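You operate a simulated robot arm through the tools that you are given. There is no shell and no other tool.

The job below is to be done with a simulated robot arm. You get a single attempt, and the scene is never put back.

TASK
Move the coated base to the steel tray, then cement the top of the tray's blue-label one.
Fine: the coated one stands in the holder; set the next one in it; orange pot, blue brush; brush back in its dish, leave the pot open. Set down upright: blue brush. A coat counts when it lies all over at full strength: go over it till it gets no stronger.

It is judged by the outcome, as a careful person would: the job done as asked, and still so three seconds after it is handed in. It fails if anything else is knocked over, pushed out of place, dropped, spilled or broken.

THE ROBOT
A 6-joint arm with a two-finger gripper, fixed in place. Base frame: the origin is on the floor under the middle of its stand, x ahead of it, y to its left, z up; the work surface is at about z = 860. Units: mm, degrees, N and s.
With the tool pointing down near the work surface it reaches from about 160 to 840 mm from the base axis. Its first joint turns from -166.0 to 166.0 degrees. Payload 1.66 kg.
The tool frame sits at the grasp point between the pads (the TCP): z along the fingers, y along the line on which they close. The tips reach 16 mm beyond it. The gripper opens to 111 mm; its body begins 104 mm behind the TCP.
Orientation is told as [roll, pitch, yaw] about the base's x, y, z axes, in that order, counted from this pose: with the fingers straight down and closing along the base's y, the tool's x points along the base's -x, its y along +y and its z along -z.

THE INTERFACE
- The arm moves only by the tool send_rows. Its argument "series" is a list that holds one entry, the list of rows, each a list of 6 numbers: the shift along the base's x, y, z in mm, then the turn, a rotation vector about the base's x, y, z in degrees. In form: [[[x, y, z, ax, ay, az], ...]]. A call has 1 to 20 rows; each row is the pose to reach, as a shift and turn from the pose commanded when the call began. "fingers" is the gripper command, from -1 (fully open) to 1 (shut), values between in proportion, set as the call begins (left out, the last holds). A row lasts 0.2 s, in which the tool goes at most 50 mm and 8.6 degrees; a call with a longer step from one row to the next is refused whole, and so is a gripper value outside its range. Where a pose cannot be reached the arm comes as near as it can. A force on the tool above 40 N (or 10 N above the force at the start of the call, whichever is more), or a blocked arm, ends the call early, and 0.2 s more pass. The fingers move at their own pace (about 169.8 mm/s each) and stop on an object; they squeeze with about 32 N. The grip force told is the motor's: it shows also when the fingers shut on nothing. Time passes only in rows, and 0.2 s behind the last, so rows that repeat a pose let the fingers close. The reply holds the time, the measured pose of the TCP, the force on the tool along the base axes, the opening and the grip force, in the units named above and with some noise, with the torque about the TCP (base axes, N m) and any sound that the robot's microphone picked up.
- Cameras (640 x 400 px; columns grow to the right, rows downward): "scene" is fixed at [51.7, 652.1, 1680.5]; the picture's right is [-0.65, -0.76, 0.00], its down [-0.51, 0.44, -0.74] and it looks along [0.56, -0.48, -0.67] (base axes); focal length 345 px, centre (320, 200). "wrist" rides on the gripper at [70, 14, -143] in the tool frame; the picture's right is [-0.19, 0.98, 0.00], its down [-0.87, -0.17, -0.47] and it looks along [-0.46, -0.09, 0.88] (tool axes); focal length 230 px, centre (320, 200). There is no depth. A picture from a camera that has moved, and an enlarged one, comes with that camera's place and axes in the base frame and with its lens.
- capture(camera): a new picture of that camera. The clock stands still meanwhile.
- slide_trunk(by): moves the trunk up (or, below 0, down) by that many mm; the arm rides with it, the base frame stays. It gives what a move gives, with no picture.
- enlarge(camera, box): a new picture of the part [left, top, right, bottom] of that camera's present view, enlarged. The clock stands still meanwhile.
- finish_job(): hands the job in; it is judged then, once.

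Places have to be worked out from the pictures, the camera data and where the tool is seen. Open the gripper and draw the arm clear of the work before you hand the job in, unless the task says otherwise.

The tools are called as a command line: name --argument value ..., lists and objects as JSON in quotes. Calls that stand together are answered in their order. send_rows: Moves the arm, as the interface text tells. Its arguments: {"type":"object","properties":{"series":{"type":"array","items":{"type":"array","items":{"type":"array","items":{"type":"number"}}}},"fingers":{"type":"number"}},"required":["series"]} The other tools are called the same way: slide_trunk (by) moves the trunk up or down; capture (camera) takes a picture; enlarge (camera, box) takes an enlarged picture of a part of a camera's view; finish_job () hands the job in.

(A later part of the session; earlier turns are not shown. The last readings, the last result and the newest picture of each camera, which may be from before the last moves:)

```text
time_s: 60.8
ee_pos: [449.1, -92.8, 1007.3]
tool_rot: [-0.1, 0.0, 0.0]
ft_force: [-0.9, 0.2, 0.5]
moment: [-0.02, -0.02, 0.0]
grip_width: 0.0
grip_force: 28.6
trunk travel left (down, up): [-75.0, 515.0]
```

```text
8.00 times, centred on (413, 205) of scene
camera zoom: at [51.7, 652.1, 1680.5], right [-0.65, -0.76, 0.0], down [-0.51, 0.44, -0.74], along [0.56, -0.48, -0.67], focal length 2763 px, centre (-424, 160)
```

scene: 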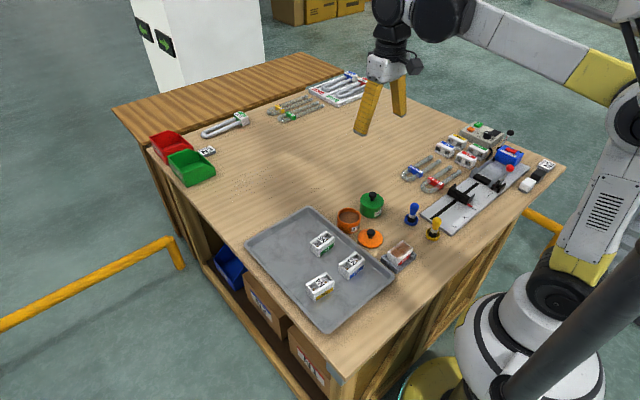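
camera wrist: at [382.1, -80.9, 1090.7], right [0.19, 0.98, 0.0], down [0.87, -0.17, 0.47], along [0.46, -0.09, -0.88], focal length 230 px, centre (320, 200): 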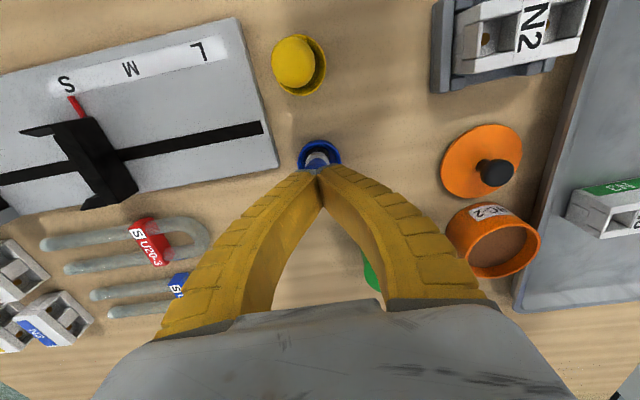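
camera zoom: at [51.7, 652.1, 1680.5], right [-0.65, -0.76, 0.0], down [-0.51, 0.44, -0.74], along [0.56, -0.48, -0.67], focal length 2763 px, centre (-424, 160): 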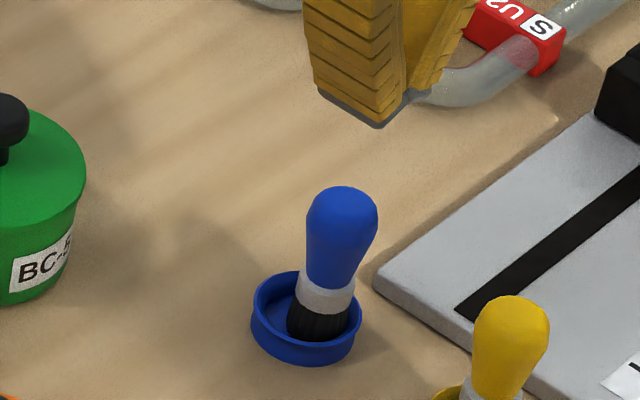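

The brush stands upright in its dish, shifted a few millimetres to −x. Its true height is about 80 mm, with the bulb centre near z ≈ 929, so my grip was too high. I'll open to about 62 mm, re-centre above it and measure again.

send_rows --series '[[[0, 0, 0, 0, 0, 0], [-3, -0.5, 0, 0, 0, 0], [-6, -1, 0, 0, 0, 0], [-6, -1, 0, 0, 0, 0]]]' --fingers -0.1

enlarge --camera "wrist" --box '[280, 110, 360, 200]'

```text
time_s: 61.8
ee_pos: [444.0, -93.6, 1009.2]
tool_rot: [0.1, 0.0, 0.0]
ft_force: [-0.1, -0.2, -0.4]
moment: [0.02, -0.01, 0.01]
grip_width: 63.0
grip_force: 1.1
trunk travel left (down, up): [-75.0, 515.0]
```

```text
4.44 times, centred on (320, 155) of wrist
camera zoom: at [376.2, -81.6, 1150.6], right [0.19, 0.98, 0.0], down [0.87, -0.17, 0.47], along [0.46, -0.09, -0.88], focal length 1022 px, centre (320, 400)
```

zoom: 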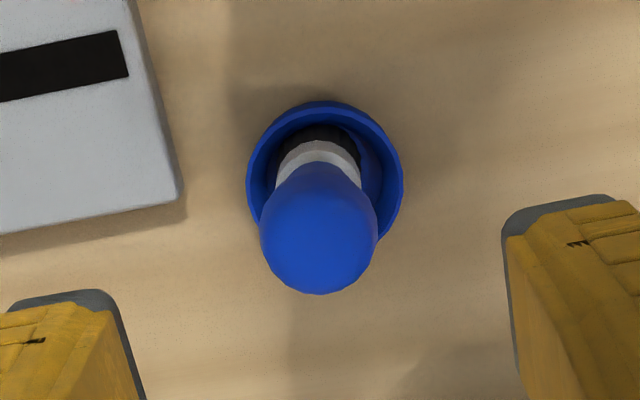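

The brush axis is now near (448.2, −95.0) in my commanded frame. I'll centre there and descend to z ≈ 917, so the pads close on the lower taper of the handle, then check the picture before closing.

send_rows --series '[[[3.5, -0.6, -10, 0, 0, 0], [3.5, -0.6, -30, 0, 0, 0], [3.5, -0.6, -50, 0, 0, 0], [3.5, -0.6, -68, 0, 0, 0], [3.5, -0.6, -80, 0, 0, 0], [3.5, -0.6, -88, 0, 0, 0], [3.5, -0.6, -91.5, 0, 0, 0], [3.5, -0.6, -91.5, 0, 0, 0]]]'

enlarge --camera "wrist" --box '[240, 100, 400, 260]'

enlarge --camera "scene" --box '[395, 180, 431, 230]'

```text
time_s: 63.6
ee_pos: [449.2, -95.1, 916.1]
tool_rot: [0.0, 0.0, 0.1]
ft_force: [-0.3, 0.3, -1.1]
moment: [0.02, 0.0, -0.01]
grip_width: 62.9
grip_force: 1.5
trunk travel left (down, up): [-75.0, 515.0]
```

```text
2.50 times, centred on (320, 180) of wrist
camera zoom: at [381.3, -82.4, 1059.0], right [0.19, 0.98, 0.0], down [0.87, -0.17, 0.47], along [0.46, -0.09, -0.88], focal length 575 px, centre (320, 250)
```

zoom: 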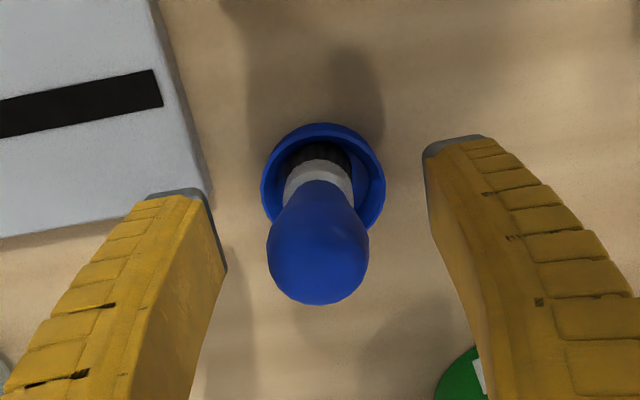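

```text
8.00 times, centred on (413, 205) of scene
camera zoom: at [51.7, 652.1, 1680.5], right [-0.65, -0.76, 0.0], down [-0.51, 0.44, -0.74], along [0.56, -0.48, -0.67], focal length 2763 px, centre (-424, 160)
```

zoom: 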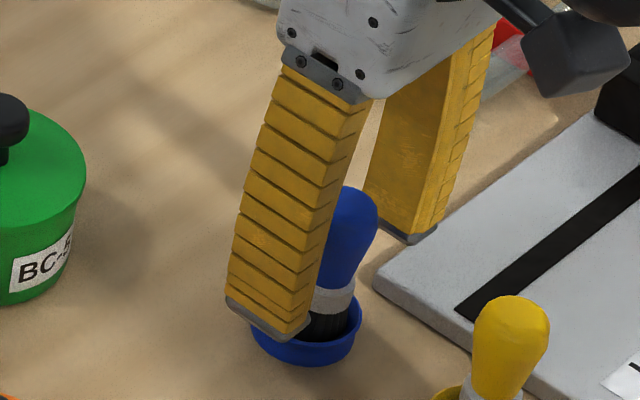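

The bulb is centred between the fingers (offset under 0.5 mm), with its centre about 10 mm above the tool centre. I'll close.

send_rows --series '[[[0, 0, 0, 0, 0, 0], [0, 0, 0, 0, 0, 0], [0, 0, 0, 0, 0, 0], [0, 0, 0, 0, 0, 0]]]' --fingers 1

enlarge --camera "wrist" --box '[240, 100, 400, 260]'

enlarge --camera "scene" --box '[395, 180, 431, 230]'

```text
time_s: 64.6
ee_pos: [448.2, -95.1, 917.2]
tool_rot: [0.0, 0.0, -0.1]
ft_force: [0.3, 0.1, -0.1]
moment: [0.03, -0.07, -0.01]
grip_width: 16.8
grip_force: 31.8
trunk travel left (down, up): [-75.0, 515.0]
```

```text
2.50 times, centred on (320, 180) of wrist
camera zoom: at [381.4, -82.3, 1059.1], right [0.19, 0.98, 0.0], down [0.87, -0.17, 0.47], along [0.46, -0.09, -0.88], focal length 575 px, centre (320, 250)
```

zoom: 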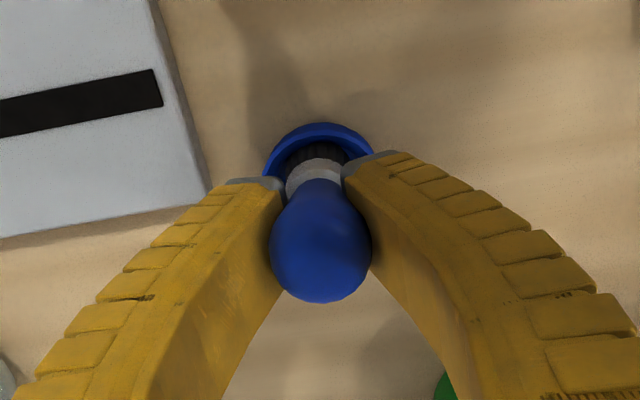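

```text
8.00 times, centred on (413, 205) of scene
camera zoom: at [51.7, 652.1, 1680.5], right [-0.65, -0.76, 0.0], down [-0.51, 0.44, -0.74], along [0.56, -0.48, -0.67], focal length 2763 px, centre (-424, 160)
```

zoom: 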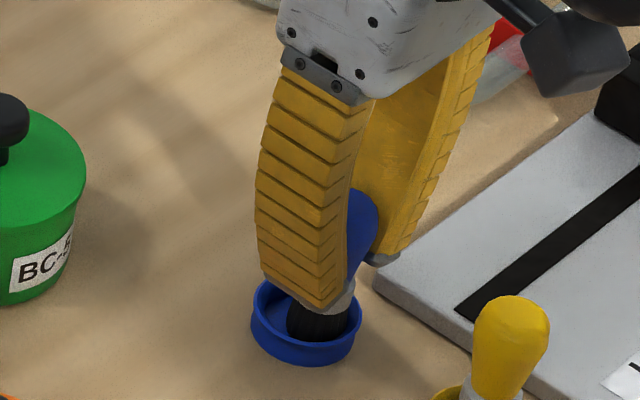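

This grip is much better: the bulb sits cradled above the pads and no side load shows. I'll lift slowly and verify.

send_rows --series '[[[0, 0, 1, 0, 0, 0], [0, 0, 2, 0, 0, 0], [0, 0, 3, 0, 0, 0], [0, 0, 4, 0, 0, 0], [0, 0, 5, 0, 0, 0], [0, 0, 5, 0, 0, 0]]]'

enlarge --camera "scene" --box '[395, 180, 431, 230]'

enlarge --camera "wrist" --box '[240, 100, 400, 260]'

```text
time_s: 66.0
ee_pos: [448.5, -94.6, 921.1]
tool_rot: [-0.1, 0.0, 0.1]
ft_force: [4.9, -0.4, -1.3]
moment: [-0.02, -0.29, 0.01]
grip_width: 17.0
grip_force: 31.8
trunk travel left (down, up): [-75.0, 515.0]
```

```text
8.00 times, centred on (413, 205) of scene
camera zoom: at [51.7, 652.1, 1680.5], right [-0.65, -0.76, 0.0], down [-0.51, 0.44, -0.74], along [0.56, -0.48, -0.67], focal length 2763 px, centre (-424, 160)
```

zoom: 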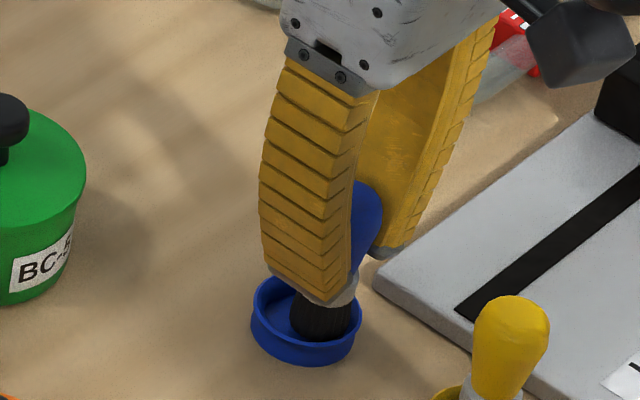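

```text
2.50 times, centred on (320, 180) of wrist
camera zoom: at [380.3, -81.8, 1064.3], right [0.19, 0.98, 0.0], down [0.87, -0.17, 0.47], along [0.46, -0.09, -0.88], focal length 575 px, centre (320, 250)
```

zoom: 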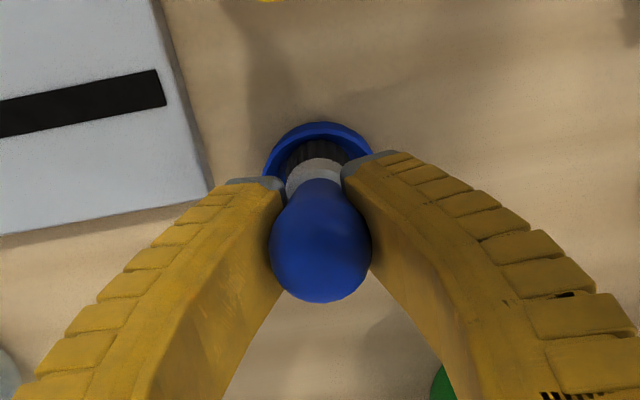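

The brush is rising with the tool, but its bristles press on the dish's −x wall (4.9 N). I'll shift 1.5 mm to +x and continue lifting clear.

send_rows --series '[[[0.8, 0, 0, 0, 0, 0], [1.5, 0, 0.5, 0, 0, 0], [2, 0, 1.5, 0, 0, 0], [2, 0, 3, 0, 0, 0], [2, 0, 5, 0, 0, 0], [2, 0, 7, 0, 0, 0], [2, 0, 10, 0, 0, 0], [2, 0, 14, 0, 0, 0], [2, 0, 18, 0, 0, 0], [2, 0, 18, 0, 0, 0]]]'

enlarge --camera "scene" --box '[395, 180, 431, 230]'

enlarge --camera "wrist" --box '[240, 100, 400, 260]'

```text
time_s: 68.2
ee_pos: [450.6, -95.6, 939.8]
tool_rot: [0.0, 0.0, 0.0]
ft_force: [0.6, 0.4, -1.0]
moment: [-0.01, 0.0, 0.02]
grip_width: 16.8
grip_force: 32.4
trunk travel left (down, up): [-75.0, 515.0]
```

```text
8.00 times, centred on (413, 205) of scene
camera zoom: at [51.7, 652.1, 1680.5], right [-0.65, -0.76, 0.0], down [-0.51, 0.44, -0.74], along [0.56, -0.48, -0.67], focal length 2763 px, centre (-424, 160)
```

zoom: 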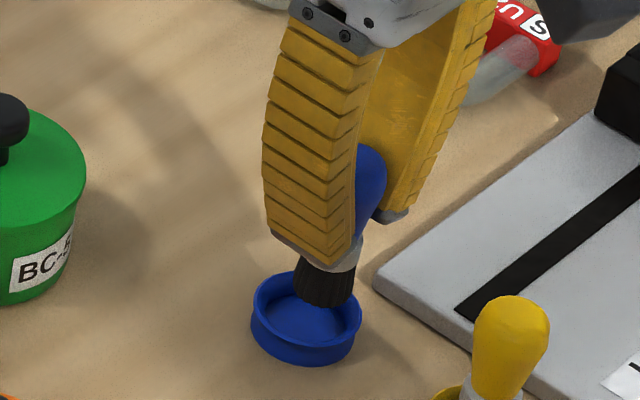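

```text
2.50 times, centred on (320, 180) of wrist
camera zoom: at [382.8, -82.2, 1082.0], right [0.19, 0.98, 0.0], down [0.87, -0.17, 0.47], along [0.46, -0.09, -0.88], focal length 575 px, centre (320, 250)
```

zoom: 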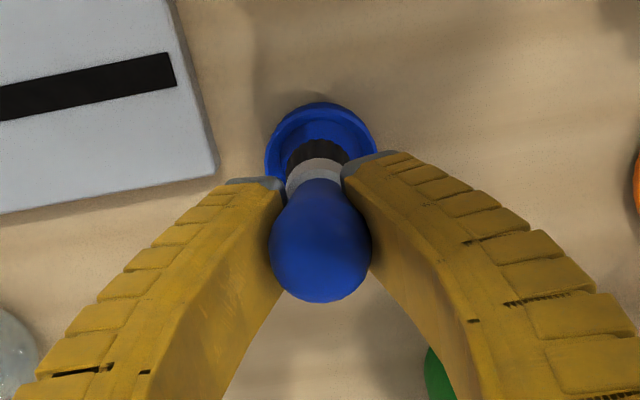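

The brush is held upright and clear of its dish, which hasn't moved. I'll raise well above everything and go over near the orange pot to measure it.

send_rows --series '[[[0, 0, 15, 0, 0, 0], [0, 0, 35, 0, 0, 0], [0, 0, 60, 0, 0, 0], [0, 0, 85, 0, 0, 0], [8, 9, 105, 0, 0, 0], [25, 28, 110, 0, 0, 0], [45, 51, 110, 0, 0, 0], [65, 74, 110, 0, 0, 0], [85, 97, 110, 0, 0, 0], [105, 119, 110, 0, 0, 0], [123, 140, 110, 0, 0, 0], [138, 157, 110, 0, 0, 0], [147, 167, 110, 0, 0, 0], [150, 170, 110, 0, 0, 0], [150, 170, 110, 0, 0, 0]]]'

capture --camera "wrist"

enlarge --camera "wrist" --box '[250, 80, 400, 220]'

enlarge --camera "scene" --box '[310, 130, 420, 250]'

```text
time_s: 71.4
ee_pos: [599.7, 73.4, 1049.7]
tool_rot: [0.0, 0.0, 0.0]
ft_force: [-0.2, -0.2, -0.5]
moment: [-0.01, -0.02, 0.03]
grip_width: 16.3
grip_force: 32.2
trunk travel left (down, up): [-75.0, 515.0]
```

```text
taken
camera wrist: at [531.5, 86.5, 1191.8], right [0.19, 0.98, 0.0], down [0.87, -0.17, 0.47], along [0.46, -0.09, -0.88], focal length 230 px, centre (320, 200)
```

wrist: 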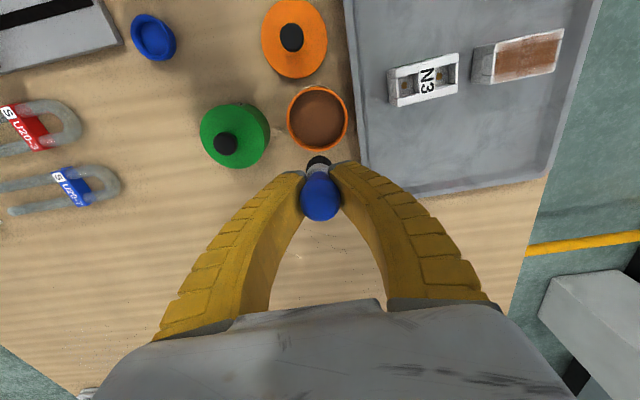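

```text
2.86 times, centred on (325, 150) of wrist
camera zoom: at [531.5, 86.5, 1191.8], right [0.19, 0.98, 0.0], down [0.87, -0.17, 0.47], along [0.46, -0.09, -0.88], focal length 657 px, centre (306, 343)
```

zoom: 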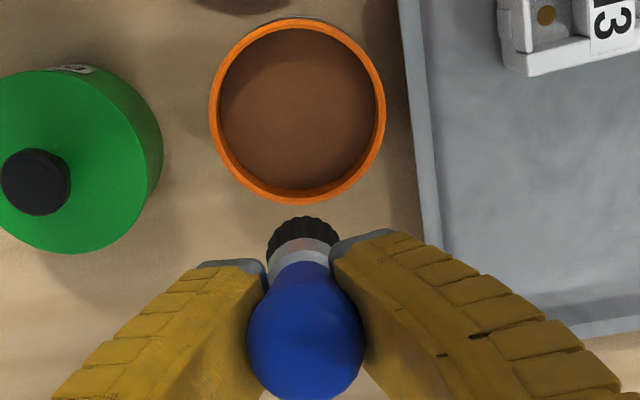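

```text
3.33 times, centred on (365, 190) of scene
camera zoom: at [51.7, 652.1, 1680.5], right [-0.65, -0.76, 0.0], down [-0.51, 0.44, -0.74], along [0.56, -0.48, -0.67], focal length 1151 px, centre (170, 233)
```

zoom: 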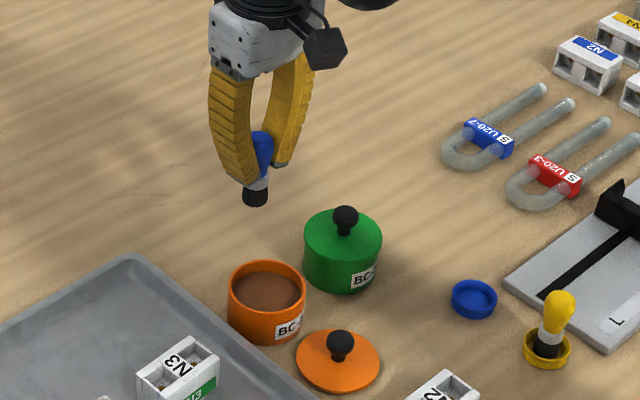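

The pot's centre is at about (571.8, 77.4), with its rim near z ≈ 907 and the cement about 10 mm below the rim. The brush tip lies on the tool axis, about 54 mm below the tool centre. I'll move over the pot and descend to just above the rim.

send_rows --series '[[[-10, 1, 0, 0, 0, 0], [-22, 2, 0, 0, 0, 0], [-28.4, 2.4, 0, 0, 0, 0], [-28.4, 2.4, -20, 0, 0, 0], [-28.4, 2.4, -45, 0, 0, 0], [-28.4, 2.4, -65, 0, 0, 0], [-28.4, 2.4, -78, 0, 0, 0], [-28.4, 2.4, -82, 0, 0, 0], [-28.4, 2.4, -82, 0, 0, 0]]]'

enlarge --camera "wrist" --box '[240, 100, 400, 240]'

enlarge --camera "scene" --box '[310, 170, 390, 250]'

```text
time_s: 73.4
ee_pos: [570.4, 76.8, 966.5]
tool_rot: [-0.1, 0.0, 0.0]
ft_force: [-1.3, 1.0, -0.7]
moment: [0.01, 0.03, 0.01]
grip_width: 16.4
grip_force: 32.2
trunk travel left (down, up): [-75.0, 515.0]
```

```text
2.86 times, centred on (320, 170) of wrist
camera zoom: at [503.0, 90.4, 1109.2], right [0.19, 0.98, 0.0], down [0.87, -0.17, 0.47], along [0.46, -0.09, -0.88], focal length 657 px, centre (320, 286)
```

zoom: 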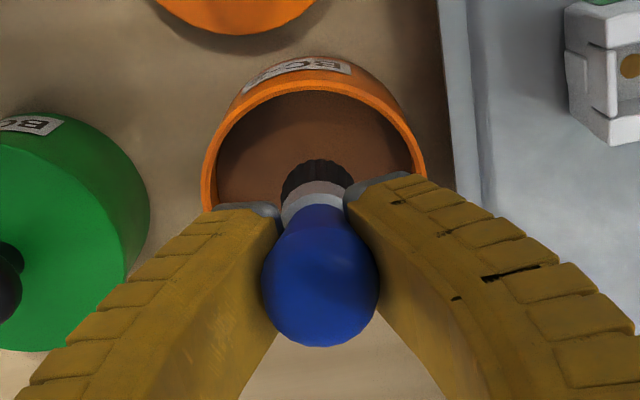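

```text
5.00 times, centred on (350, 210) of scene
camera zoom: at [51.7, 652.1, 1680.5], right [-0.65, -0.76, 0.0], down [-0.51, 0.44, -0.74], along [0.56, -0.48, -0.67], focal length 1727 px, centre (170, 150)
```

zoom: 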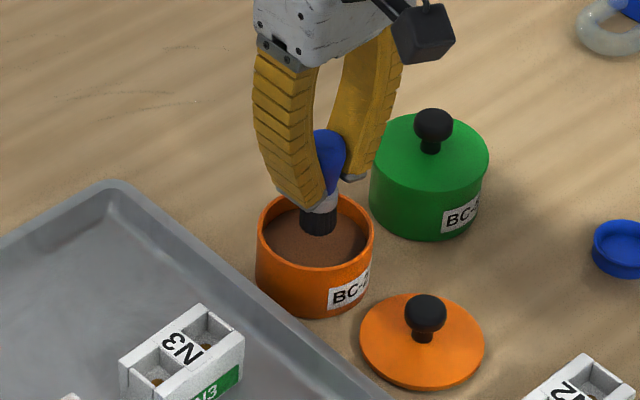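

The brush tip is centred over the cement with good clearance to the rim. I'll dip about 8 mm deep, stir slightly, and come out slowly.

send_rows --series '[[[0, 0, -6, 0, 0, 0], [0, 0, -12, 0, 0, 0], [0, 0, -17, 0, 0, 0], [0, 0, -21, 0, 0, 0], [0, 0, -24, 0, 0, 0], [3, 0, -24, 0, 0, 0], [3, 3, -24, 0, 0, 0], [-3, 3, -24, 0, 0, 0], [-3, -3, -24, 0, 0, 0], [0, 0, -24, 0, 0, 0]]]'

enlarge --camera "scene" --box '[310, 170, 390, 250]'

enlarge --camera "wrist" --box '[240, 100, 400, 240]'

```text
time_s: 75.6
ee_pos: [572.1, 76.6, 943.2]
tool_rot: [0.0, 0.0, 0.0]
ft_force: [-0.1, -0.8, 0.1]
moment: [0.03, -0.06, -0.02]
grip_width: 16.1
grip_force: 32.2
trunk travel left (down, up): [-75.0, 515.0]
```

```text
5.00 times, centred on (350, 210) of scene
camera zoom: at [51.7, 652.1, 1680.5], right [-0.65, -0.76, 0.0], down [-0.51, 0.44, -0.74], along [0.56, -0.48, -0.67], focal length 1727 px, centre (170, 150)
```

zoom: 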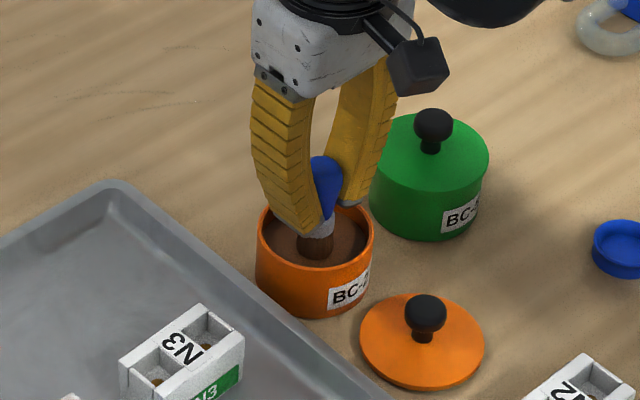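

```text
2.86 times, centred on (320, 170) of wrist
camera zoom: at [504.2, 90.0, 1086.2], right [0.19, 0.98, 0.0], down [0.87, -0.17, 0.47], along [0.46, -0.09, -0.88], focal length 657 px, centre (320, 286)
```

zoom: 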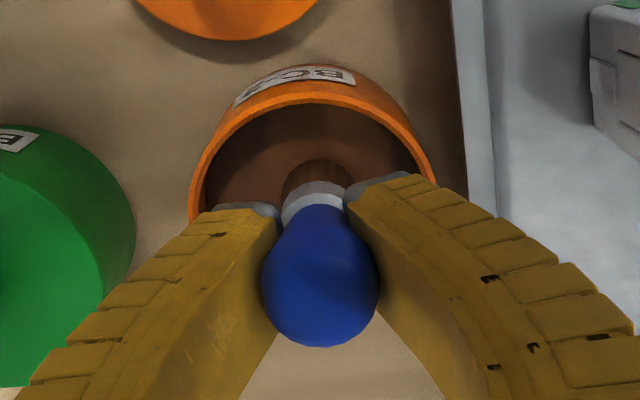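

The bristles have turned brown, so the brush is loaded. I'll lift out slowly, pause above the pot so it can drain, then carry it over N2.

send_rows --series '[[[0, 0, 5, 0, 0, 0], [0, 0, 10, 0, 0, 0], [0, 0, 15, 0, 0, 0], [0, 0, 20, 0, 0, 0], [0, 0, 25, 0, 0, 0], [0, 0, 25, 0, 0, 0], [0, 0, 25, 0, 0, 0], [0, 0, 25, 0, 0, 0], [0, 0, 25, 0, 0, 0], [0, 0, 35, 0, 0, 0], [0, 0, 45, 0, 0, 0], [0, 0, 56, 0, 0, 0], [0, 0, 56, 0, 0, 0]]]'

enlarge --camera "wrist" --box '[240, 80, 400, 240]'

```text
time_s: 78.4
ee_pos: [570.7, 75.9, 1000.5]
tool_rot: [0.0, 0.0, 0.0]
ft_force: [0.5, 0.5, -0.8]
moment: [-0.03, -0.02, -0.03]
grip_width: 15.8
grip_force: 32.4
trunk travel left (down, up): [-75.0, 515.0]
```

```text
2.50 times, centred on (320, 160) of wrist
camera zoom: at [503.9, 89.4, 1143.5], right [0.19, 0.98, 0.0], down [0.87, -0.17, 0.47], along [0.46, -0.09, -0.88], focal length 575 px, centre (320, 300)
```

zoom: 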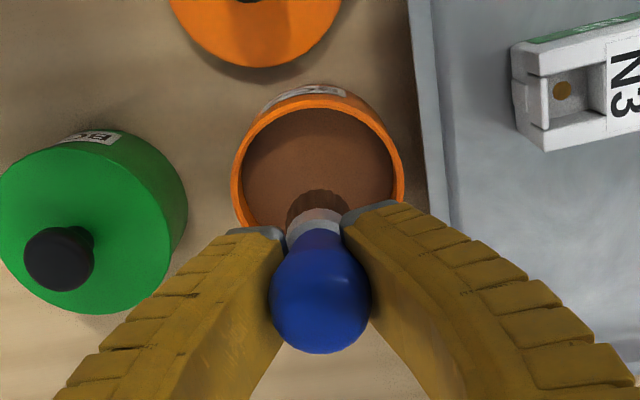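

The brush hasn't shifted in the grip. I'll carry it level to above N2's centre.

send_rows --series '[[[-6, -0.5, 0, 0, 0, 0], [-20, -1.8, 0, 0, 0, 0], [-38, -3.4, 0, 0, 0, 0], [-58, -5.2, 0, 0, 0, 0], [-78, -7, 0, 0, 0, 0], [-98, -8.7, 0, 0, 0, 0], [-118, -10.5, 0, 0, 0, 0], [-138, -12.3, 0, 0, 0, 0], [-157, -14, 0, 0, 0, 0], [-173, -15.4, 0, 0, 0, 0], [-185, -16.5, 0, 0, 0, 0], [-192.4, -17.1, 0, 0, 0, 0], [-192.4, -17.1, 0, 0, 0, 0]]]'

capture --camera "wrist"

enlarge --camera "wrist" --box '[240, 80, 400, 240]'

enlarge --camera "scene" --box '[360, 200, 440, 280]'

```text
time_s: 81.2
ee_pos: [380.4, 58.6, 999.5]
tool_rot: [-0.1, 0.0, 0.0]
ft_force: [0.0, 0.4, -0.7]
moment: [-0.04, 0.02, -0.01]
grip_width: 15.5
grip_force: 32.2
trunk travel left (down, up): [-75.0, 515.0]
```

```text
taken
camera wrist: at [311.3, 71.7, 1142.4], right [0.19, 0.98, 0.0], down [0.87, -0.17, 0.47], along [0.46, -0.09, -0.88], focal length 230 px, centre (320, 200)
```

wrist: 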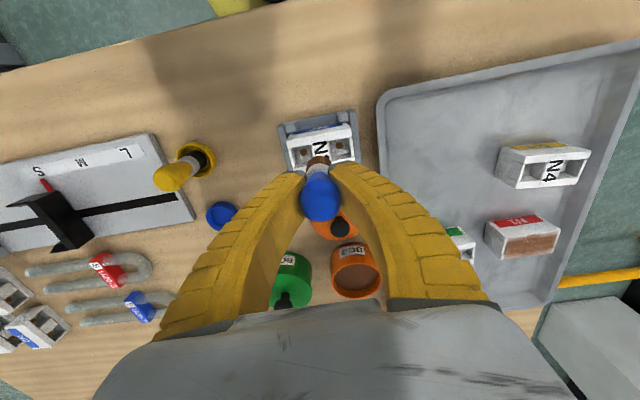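

```text
2.50 times, centred on (320, 160) of wrist
camera zoom: at [311.3, 71.7, 1142.4], right [0.19, 0.98, 0.0], down [0.87, -0.17, 0.47], along [0.46, -0.09, -0.88], focal length 575 px, centre (320, 300)
```

zoom: 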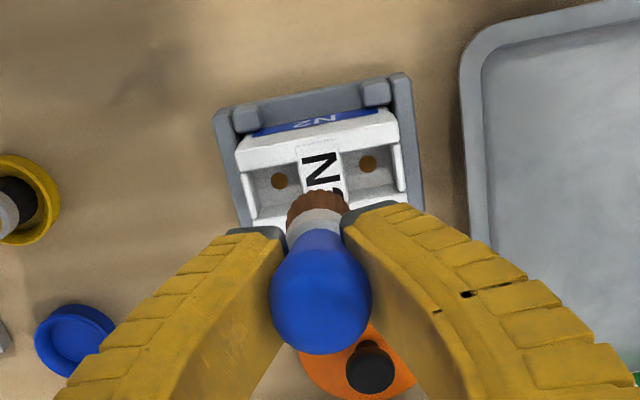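

```text
5.00 times, centred on (400, 240) of scene
camera zoom: at [51.7, 652.1, 1680.5], right [-0.65, -0.76, 0.0], down [-0.51, 0.44, -0.74], along [0.56, -0.48, -0.67], focal length 1727 px, centre (-80, 0)
```

zoom: 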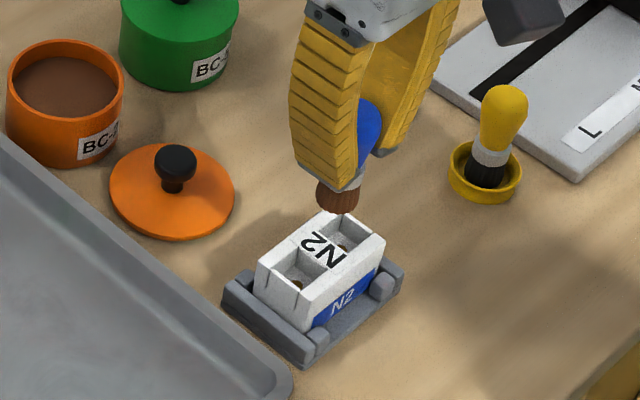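

N2 sits beneath the loaded brush as expected. I'll move to the first corner of its top and lower to just above the surface.

send_rows --series '[[[-6, -13, -5, 0, 0, 0], [-12, -26, -12, 0, 0, 0], [-12, -26, -24, 0, 0, 0], [-12, -26, -32, 0, 0, 0], [-12, -26, -36, 0, 0, 0], [-12, -26, -36, 0, 0, 0]]]'

enlarge --camera "scene" --box '[370, 215, 430, 275]'

enlarge --camera "wrist" --box '[240, 80, 400, 240]'

```text
time_s: 82.6
ee_pos: [366.2, 33.5, 962.4]
tool_rot: [-0.2, 0.1, -0.1]
ft_force: [0.5, -0.2, -0.5]
moment: [0.02, -0.02, 0.04]
grip_width: 15.9
grip_force: 32.1
trunk travel left (down, up): [-75.0, 515.0]
```

```text
6.67 times, centred on (400, 245) of scene
camera zoom: at [51.7, 652.1, 1680.5], right [-0.65, -0.76, 0.0], down [-0.51, 0.44, -0.74], along [0.56, -0.48, -0.67], focal length 2302 px, centre (-213, -100)
```

zoom: 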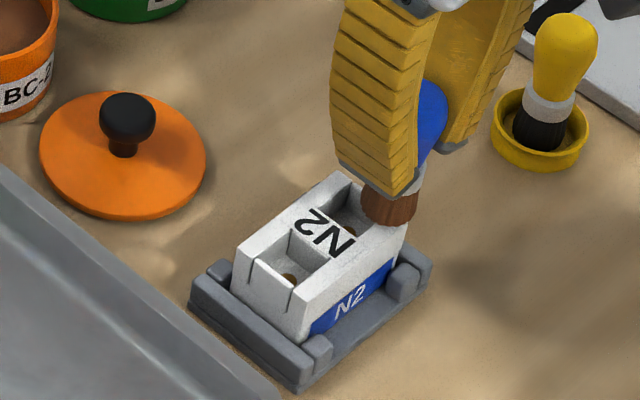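

```text
2.50 times, centred on (320, 160) of wrist
camera zoom: at [299.5, 46.6, 1106.9], right [0.19, 0.98, 0.0], down [0.87, -0.17, 0.47], along [0.46, -0.09, -0.88], focal length 575 px, centre (320, 300)
```

zoom: 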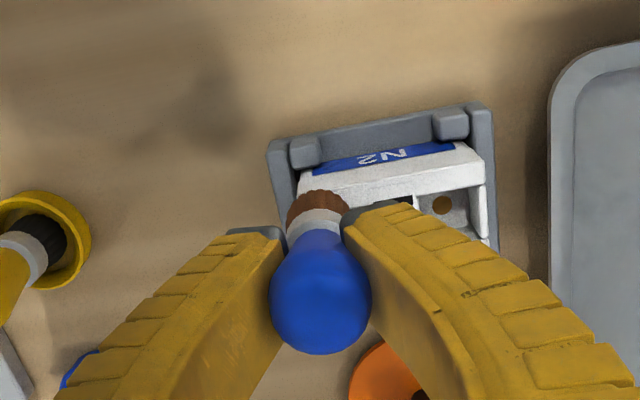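

The tip is just above the −x/−y corner. I'll lower in 1 mm steps until a light contact shows.

send_rows --series '[[[1, 1, -1, 0, 0, 0], [1, 1, -2, 0, 0, 0], [1, 1, -3, 0, 0, 0], [1, 1, -4, 0, 0, 0], [1, 1, -4, 0, 0, 0]]]'

enlarge --camera "scene" --box '[370, 215, 430, 275]'

```text
time_s: 83.8
ee_pos: [368.5, 34.3, 959.9]
tool_rot: [0.0, -0.1, 0.0]
ft_force: [-0.4, 0.0, -1.7]
moment: [-0.01, 0.02, 0.0]
grip_width: 15.5
grip_force: 32.0
trunk travel left (down, up): [-75.0, 515.0]
```

```text
6.67 times, centred on (400, 245) of scene
camera zoom: at [51.7, 652.1, 1680.5], right [-0.65, -0.76, 0.0], down [-0.51, 0.44, -0.74], along [0.56, -0.48, -0.67], focal length 2302 px, centre (-213, -100)
```

zoom: 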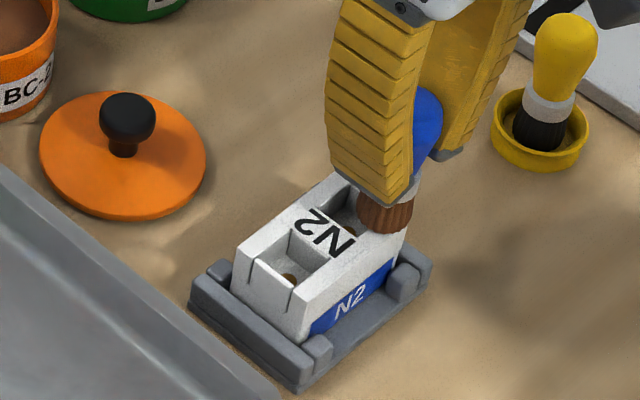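

No contact yet. Three more small steps down.

send_rows --series '[[[0, 0, -1, 0, 0, 0], [0, 0, -2, 0, 0, 0], [0, 0, -3, 0, 0, 0], [0, 0, -3, 0, 0, 0]]]'

enlarge --camera "scene" --box '[370, 215, 430, 275]'

```text
time_s: 84.8
ee_pos: [367.8, 35.6, 956.5]
tool_rot: [-0.1, -0.1, -0.1]
ft_force: [-0.2, 0.4, -0.9]
moment: [0.03, 0.0, -0.03]
grip_width: 15.4
grip_force: 32.6
trunk travel left (down, up): [-75.0, 515.0]
```

```text
6.67 times, centred on (400, 245) of scene
camera zoom: at [51.7, 652.1, 1680.5], right [-0.65, -0.76, 0.0], down [-0.51, 0.44, -0.74], along [0.56, -0.48, -0.67], focal length 2302 px, centre (-213, -100)
```

zoom: 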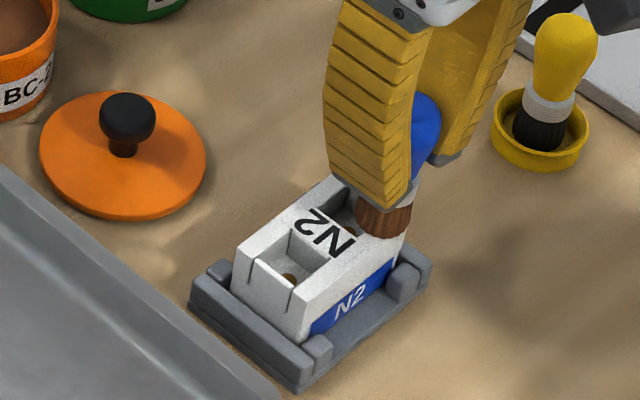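

Still no force. I'll go two more millimetres and then look for any mark left on the surface.

send_rows --series '[[[0, 0, -1, 0, 0, 0], [0, 0, -2, 0, 0, 0], [0, 0, -2, 0, 0, 0]]]'

enlarge --camera "scene" --box '[370, 215, 430, 275]'

enlarge --camera "wrist" --box '[280, 110, 380, 200]'

```text
time_s: 85.6
ee_pos: [369.3, 35.9, 953.9]
tool_rot: [0.1, 0.0, 0.1]
ft_force: [0.8, -1.2, 11.0]
moment: [-0.02, 0.0, 0.01]
grip_width: 15.1
grip_force: 31.9
trunk travel left (down, up): [-75.0, 515.0]
```

```text
6.67 times, centred on (400, 245) of scene
camera zoom: at [51.7, 652.1, 1680.5], right [-0.65, -0.76, 0.0], down [-0.51, 0.44, -0.74], along [0.56, -0.48, -0.67], focal length 2302 px, centre (-213, -100)
```

zoom: 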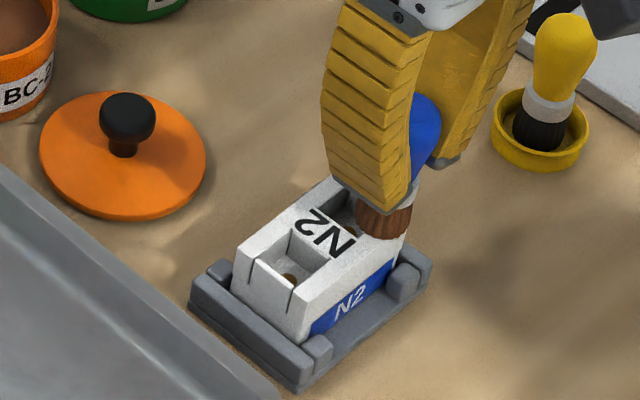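

```text
4.44 times, centred on (330, 155) of wrist
camera zoom: at [299.8, 48.2, 1097.6], right [0.19, 0.98, 0.0], down [0.87, -0.17, 0.47], along [0.46, -0.09, -0.88], focal length 1022 px, centre (276, 400)
```

zoom: 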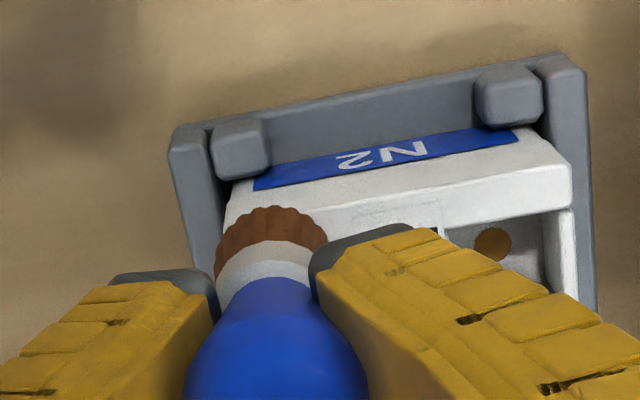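

Contact was found at commanded z ≈ 956 (11 N at 955). I'll ease up 0.8 mm for a light pressure and brush the first two lanes along the block's length.

send_rows --series '[[[0, 0, 0.8, 0, 0, 0], [0, 8, 0.8, 0, 0, 0], [0, 17, 0.8, 0, 0, 0], [0, 26, 0.8, 0, 0, 0], [0, 35, 0.8, 0, 0, 0], [0, 44, 0.8, 0, 0, 0], [0, 50, 0.8, 0, 0, 0], [3.5, 50, 0.8, 0, 0, 0], [7.3, 50, 0.8, 0, 0, 0], [7.3, 42, 0.8, 0, 0, 0], [7.3, 33, 0.8, 0, 0, 0], [7.3, 24, 0.8, 0, 0, 0], [7.3, 15, 0.8, 0, 0, 0], [7.3, 6, 0.8, 0, 0, 0], [7.3, 0, 0.8, 0, 0, 0]]]'

enlarge --camera "scene" --box '[370, 215, 430, 275]'

enlarge --camera "wrist" --box '[260, 100, 400, 220]'

```text
time_s: 88.8
ee_pos: [375.1, 35.3, 955.4]
tool_rot: [0.0, 0.1, -0.1]
ft_force: [0.3, 2.0, 6.7]
moment: [0.07, 0.03, -0.01]
grip_width: 15.1
grip_force: 31.8
trunk travel left (down, up): [-75.0, 515.0]
```

```text
6.67 times, centred on (400, 245) of scene
camera zoom: at [51.7, 652.1, 1680.5], right [-0.65, -0.76, 0.0], down [-0.51, 0.44, -0.74], along [0.56, -0.48, -0.67], focal length 2302 px, centre (-213, -100)
```

zoom: 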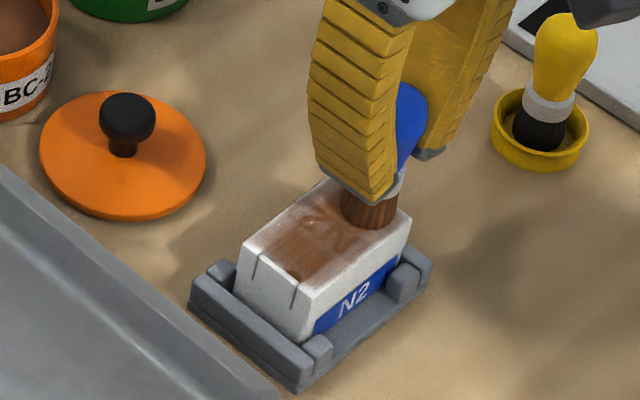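

```text
3.33 times, centred on (330, 160) of wrist
camera zoom: at [307.0, 48.2, 1097.3], right [0.19, 0.98, 0.0], down [0.87, -0.17, 0.47], along [0.46, -0.09, -0.88], focal length 767 px, centre (287, 333)
```

zoom: 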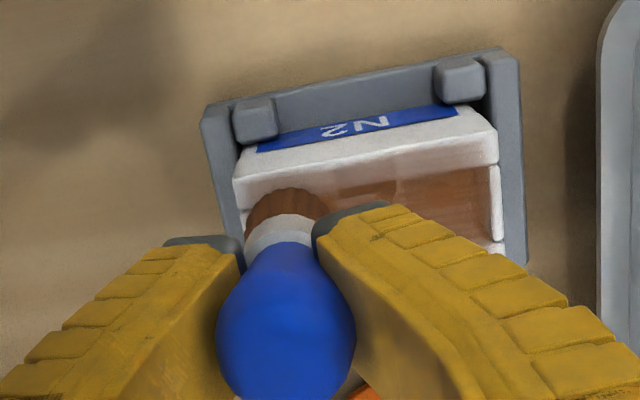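

A brown coat is appearing and the force is light. I'll brush the remaining two lanes a touch lighter.

send_rows --series '[[[3.7, 0, 0.3, 0, 0, 0], [7.4, 0, 0.3, 0, 0, 0], [7.4, 8, 0.3, 0, 0, 0], [7.4, 17, 0.3, 0, 0, 0], [7.4, 26, 0.3, 0, 0, 0], [7.4, 35, 0.3, 0, 0, 0], [7.4, 44, 0.3, 0, 0, 0], [7.4, 50, 0.3, 0, 0, 0], [11, 50, 0.3, 0, 0, 0], [14.7, 50, 0.3, 0, 0, 0], [14.7, 42, 0.3, 0, 0, 0], [14.7, 33, 0.3, 0, 0, 0], [14.7, 24, 0.3, 0, 0, 0], [14.7, 15, 0.3, 0, 0, 0], [14.7, 6, 0.3, 0, 0, 0], [14.7, 0, 0.3, 0, 0, 0]]]'

enlarge --camera "scene" --box '[370, 215, 430, 275]'

enlarge --camera "wrist" --box '[260, 100, 400, 220]'

```text
time_s: 92.2
ee_pos: [390.0, 34.5, 954.6]
tool_rot: [0.0, -0.1, 0.0]
ft_force: [0.1, -0.7, -1.2]
moment: [0.0, 0.0, 0.0]
grip_width: 14.9
grip_force: 32.3
trunk travel left (down, up): [-75.0, 515.0]
```

```text
6.67 times, centred on (400, 245) of scene
camera zoom: at [51.7, 652.1, 1680.5], right [-0.65, -0.76, 0.0], down [-0.51, 0.44, -0.74], along [0.56, -0.48, -0.67], focal length 2302 px, centre (-213, -100)
```

zoom: 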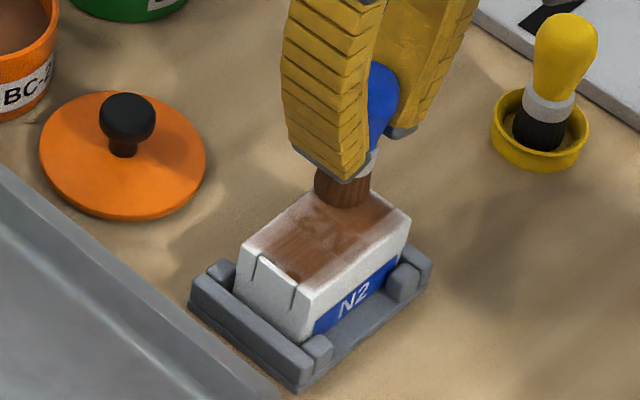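

```text
3.33 times, centred on (330, 160) of wrist
camera zoom: at [322.0, 48.0, 1098.0], right [0.19, 0.98, 0.0], down [0.87, -0.17, 0.47], along [0.46, -0.09, -0.88], focal length 767 px, centre (287, 333)
```

zoom: 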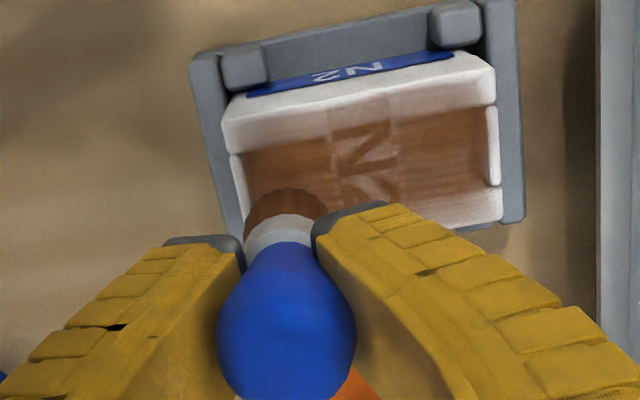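

Coat now covers most of the top. I'll lift off and move aside to inspect the coat's evenness.

send_rows --series '[[[0, 0, 4, 0, 0, 0], [0, 0, 12, 0, 0, 0], [5, 4, 25, 0, 0, 0], [18, 12, 40, 0, 0, 0], [32, 20, 50, 0, 0, 0], [40, 25, 54, 0, 0, 0], [40, 25, 54, 0, 0, 0]]]'

enlarge --camera "scene" --box '[378, 228, 423, 273]'

enlarge --camera "wrist" --box '[270, 60, 370, 140]'

enlarge --camera "scene" --box '[285, 230, 335, 280]'

```text
time_s: 93.8
ee_pos: [430.3, 60.3, 1010.9]
tool_rot: [0.0, 0.0, 0.0]
ft_force: [-0.9, -0.7, -0.3]
moment: [0.0, 0.01, 0.02]
grip_width: 14.8
grip_force: 31.9
trunk travel left (down, up): [-75.0, 515.0]
```

```text
8.89 times, centred on (400, 250) of scene
camera zoom: at [51.7, 652.1, 1680.5], right [-0.65, -0.76, 0.0], down [-0.51, 0.44, -0.74], along [0.56, -0.48, -0.67], focal length 3070 px, centre (-396, -249)
```

zoom: 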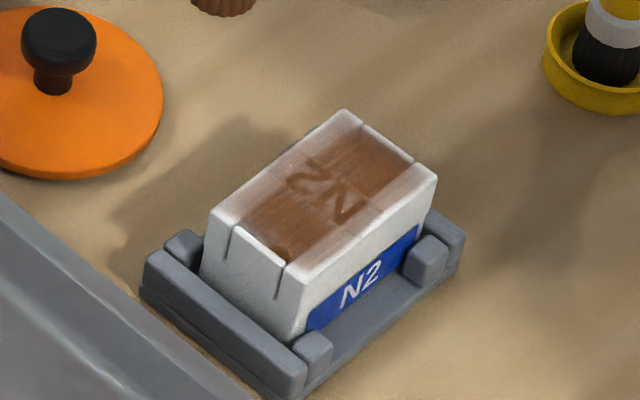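

```text
5.00 times, centred on (320, 100) of wrist
camera zoom: at [362.1, 73.5, 1152.8], right [0.19, 0.98, 0.0], down [0.87, -0.17, 0.47], along [0.46, -0.09, -0.88], focal length 1150 px, centre (320, 700)
```

zoom: 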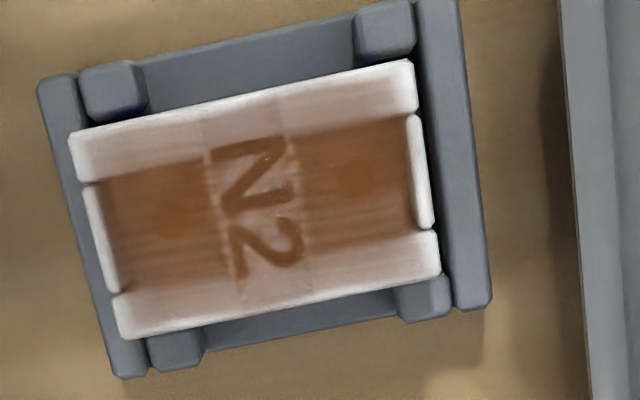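

```text
8.00 times, centred on (310, 255) of scene
camera zoom: at [51.7, 652.1, 1680.5], right [-0.65, -0.76, 0.0], down [-0.51, 0.44, -0.74], along [0.56, -0.48, -0.67], focal length 2763 px, centre (400, -240)
```

zoom: 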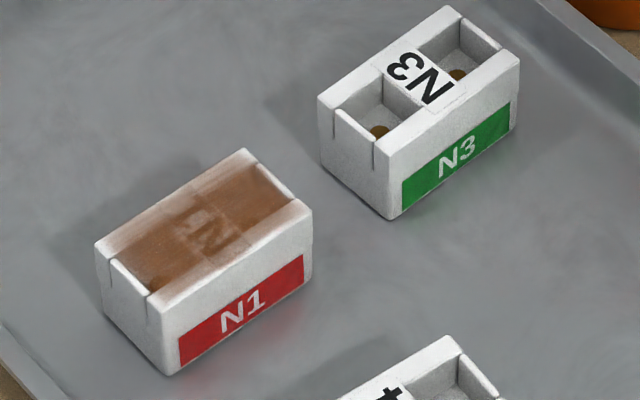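

The coat covers the top but the rims still look a bit fainter than on N1, so more passes are needed. I'll check that the brush hasn't shifted in the grip before dipping again.

enlarge --camera "wrist" --box '[240, 80, 400, 240]'

enlarge --camera "scene" --box '[350, 170, 430, 250]'

```text
2.50 times, centred on (320, 160) of wrist
camera zoom: at [362.1, 73.5, 1152.8], right [0.19, 0.98, 0.0], down [0.87, -0.17, 0.47], along [0.46, -0.09, -0.88], focal length 575 px, centre (320, 300)
```

zoom: 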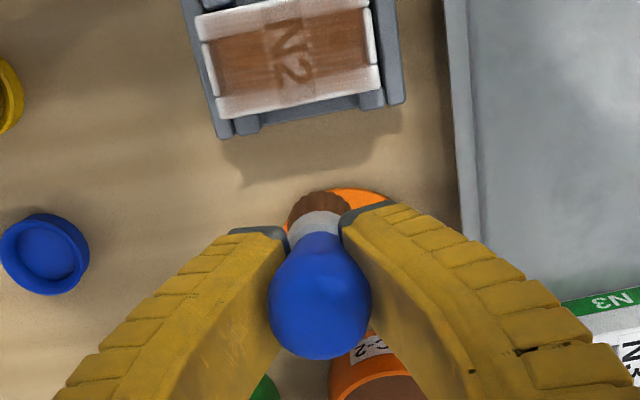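

```text
5.00 times, centred on (390, 210) of scene
camera zoom: at [51.7, 652.1, 1680.5], right [-0.65, -0.76, 0.0], down [-0.51, 0.44, -0.74], along [0.56, -0.48, -0.67], focal length 1727 px, centre (-30, 150)
```

zoom: 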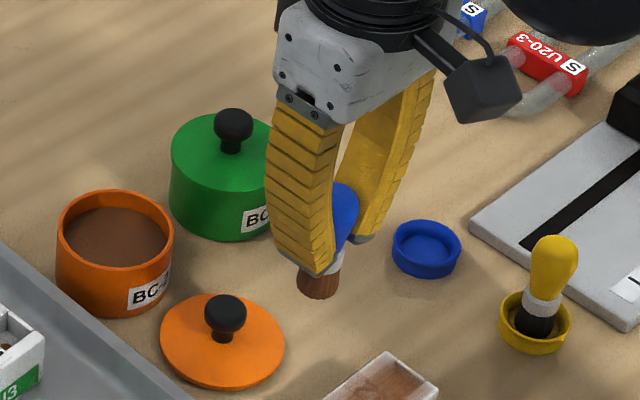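

The brush has crept up about 3 mm in the grip from pressing, so I'll press more lightly from now on. I'll reload it in the orange pot.

send_rows --series '[[[10, 1.2, 0, 0, 0, 0], [28, 3.4, 0, 0, 0, 0], [50, 6, 0, 0, 0, 0], [72, 8.7, 0, 0, 0, 0], [94, 11.4, 0, 0, 0, 0], [114, 13.8, 0, 0, 0, 0], [130, 15.7, 0, 0, 0, 0], [139, 16.8, 0, 0, 0, 0], [141.4, 17.1, 0, 0, 0, 0], [141.4, 17.1, -15, 0, 0, 0], [141.4, 17.1, -32, 0, 0, 0], [141.4, 17.1, -46, 0, 0, 0], [141.4, 17.1, -57, 0, 0, 0], [141.4, 17.1, -64, 0, 0, 0], [141.4, 17.1, -68, 0, 0, 0], [144, 19, -68, 0, 0, 0], [139, 19, -68, 0, 0, 0], [139, 15, -68, 0, 0, 0], [141.4, 17.1, -68, 0, 0, 0]]]'

enlarge --camera "scene" --box '[310, 170, 390, 250]'

enlarge --camera "wrist" --box '[240, 80, 400, 240]'

```text
time_s: 97.8
ee_pos: [572.4, 77.0, 940.7]
tool_rot: [-0.1, 0.0, 0.0]
ft_force: [0.5, 0.5, 0.2]
moment: [0.01, -0.02, 0.0]
grip_width: 14.5
grip_force: 32.2
trunk travel left (down, up): [-75.0, 515.0]
```

```text
5.00 times, centred on (350, 210) of scene
camera zoom: at [51.7, 652.1, 1680.5], right [-0.65, -0.76, 0.0], down [-0.51, 0.44, -0.74], along [0.56, -0.48, -0.67], focal length 1727 px, centre (170, 150)
```

zoom: 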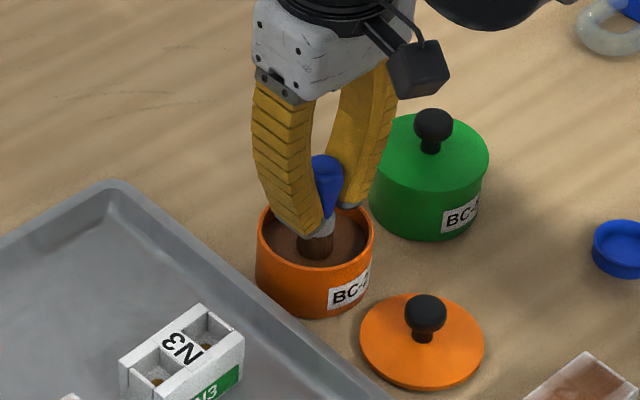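

```text
2.50 times, centred on (320, 160) of wrist
camera zoom: at [504.0, 89.7, 1084.2], right [0.19, 0.98, 0.0], down [0.87, -0.17, 0.47], along [0.46, -0.09, -0.88], focal length 575 px, centre (320, 300)
```

zoom: 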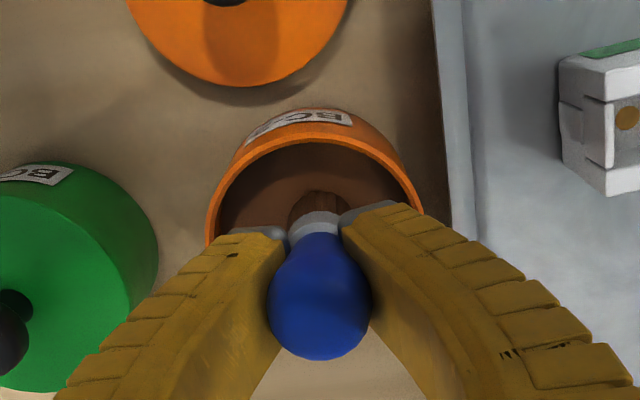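

Reloaded. I'll lift out, let it drain over the pot, and return over N2's −x/−y corner.

send_rows --series '[[[0, 0, 5, 0, 0, 0], [0, 0, 10, 0, 0, 0], [0, 0, 16, 0, 0, 0], [0, 0, 24, 0, 0, 0], [0, 0, 26, 0, 0, 0], [0, 0, 26, 0, 0, 0], [0, 0, 26, 0, 0, 0], [0, 0, 36, 0, 0, 0], [0, 0, 50, 0, 0, 0], [-10, -2.3, 58, 0, 0, 0], [-30, -6.9, 58, 0, 0, 0], [-55, -12.6, 58, 0, 0, 0], [-80, -18.3, 58, 0, 0, 0], [-105, -24, 58, 0, 0, 0], [-130, -29.8, 58, 0, 0, 0], [-155, -35.5, 58, 0, 0, 0], [-178, -40.8, 58, 0, 0, 0], [-195, -44.7, 58, 0, 0, 0], [-205, -47, 58, 0, 0, 0], [-206.8, -47.4, 58, 0, 0, 0]]]'

send_rows --series '[[[0, 0, -15, 0, 0, 0], [0, 0, -28, 0, 0, 0], [0, 0, -37, 0, 0, 0], [0, 0, -42, 0, 0, 0], [0, 0, -44, 0, 0, 0], [0, 0, -44, 0, 0, 0]]]'

```text
time_s: 102.0
ee_pos: [366.2, 30.2, 998.9]
tool_rot: [0.0, 0.0, 0.0]
ft_force: [0.4, 0.7, -0.5]
moment: [0.02, -0.02, 0.02]
grip_width: 14.1
grip_force: 32.0
trunk travel left (down, up): [-75.0, 515.0]
```

```text
time_s: 103.4
ee_pos: [363.7, 30.6, 955.1]
tool_rot: [0.1, 0.1, 0.1]
ft_force: [0.1, 0.2, -1.1]
moment: [0.02, 0.0, -0.03]
grip_width: 14.3
grip_force: 31.8
trunk travel left (down, up): [-75.0, 515.0]
```

At z ≈ 956 with no contact yet. I'll step down a little at a time.

send_rows --series '[[[0, 0, -0.7, 0, 0, 0], [0, 0, -1.4, 0, 0, 0], [0, 0, -1.4, 0, 0, 0]]]'

send_rows --series '[[[0, 0, -0.7, 0, 0, 0], [0, 0, -1.2, 0, 0, 0], [0, 0, -1.2, 0, 0, 0]]]'

```text
time_s: 104.2
ee_pos: [363.9, 30.4, 953.8]
tool_rot: [0.0, 0.0, 0.1]
ft_force: [0.9, 0.0, -0.1]
moment: [0.0, 0.0, 0.01]
grip_width: 14.1
grip_force: 31.9
trunk travel left (down, up): [-75.0, 515.0]
```

```text
time_s: 105.0
ee_pos: [363.6, 30.1, 953.2]
tool_rot: [0.0, 0.0, 0.0]
ft_force: [-0.9, 0.3, 7.0]
moment: [-0.01, 0.0, 0.01]
grip_width: 13.9
grip_force: 32.0
trunk travel left (down, up): [-75.0, 515.0]
```

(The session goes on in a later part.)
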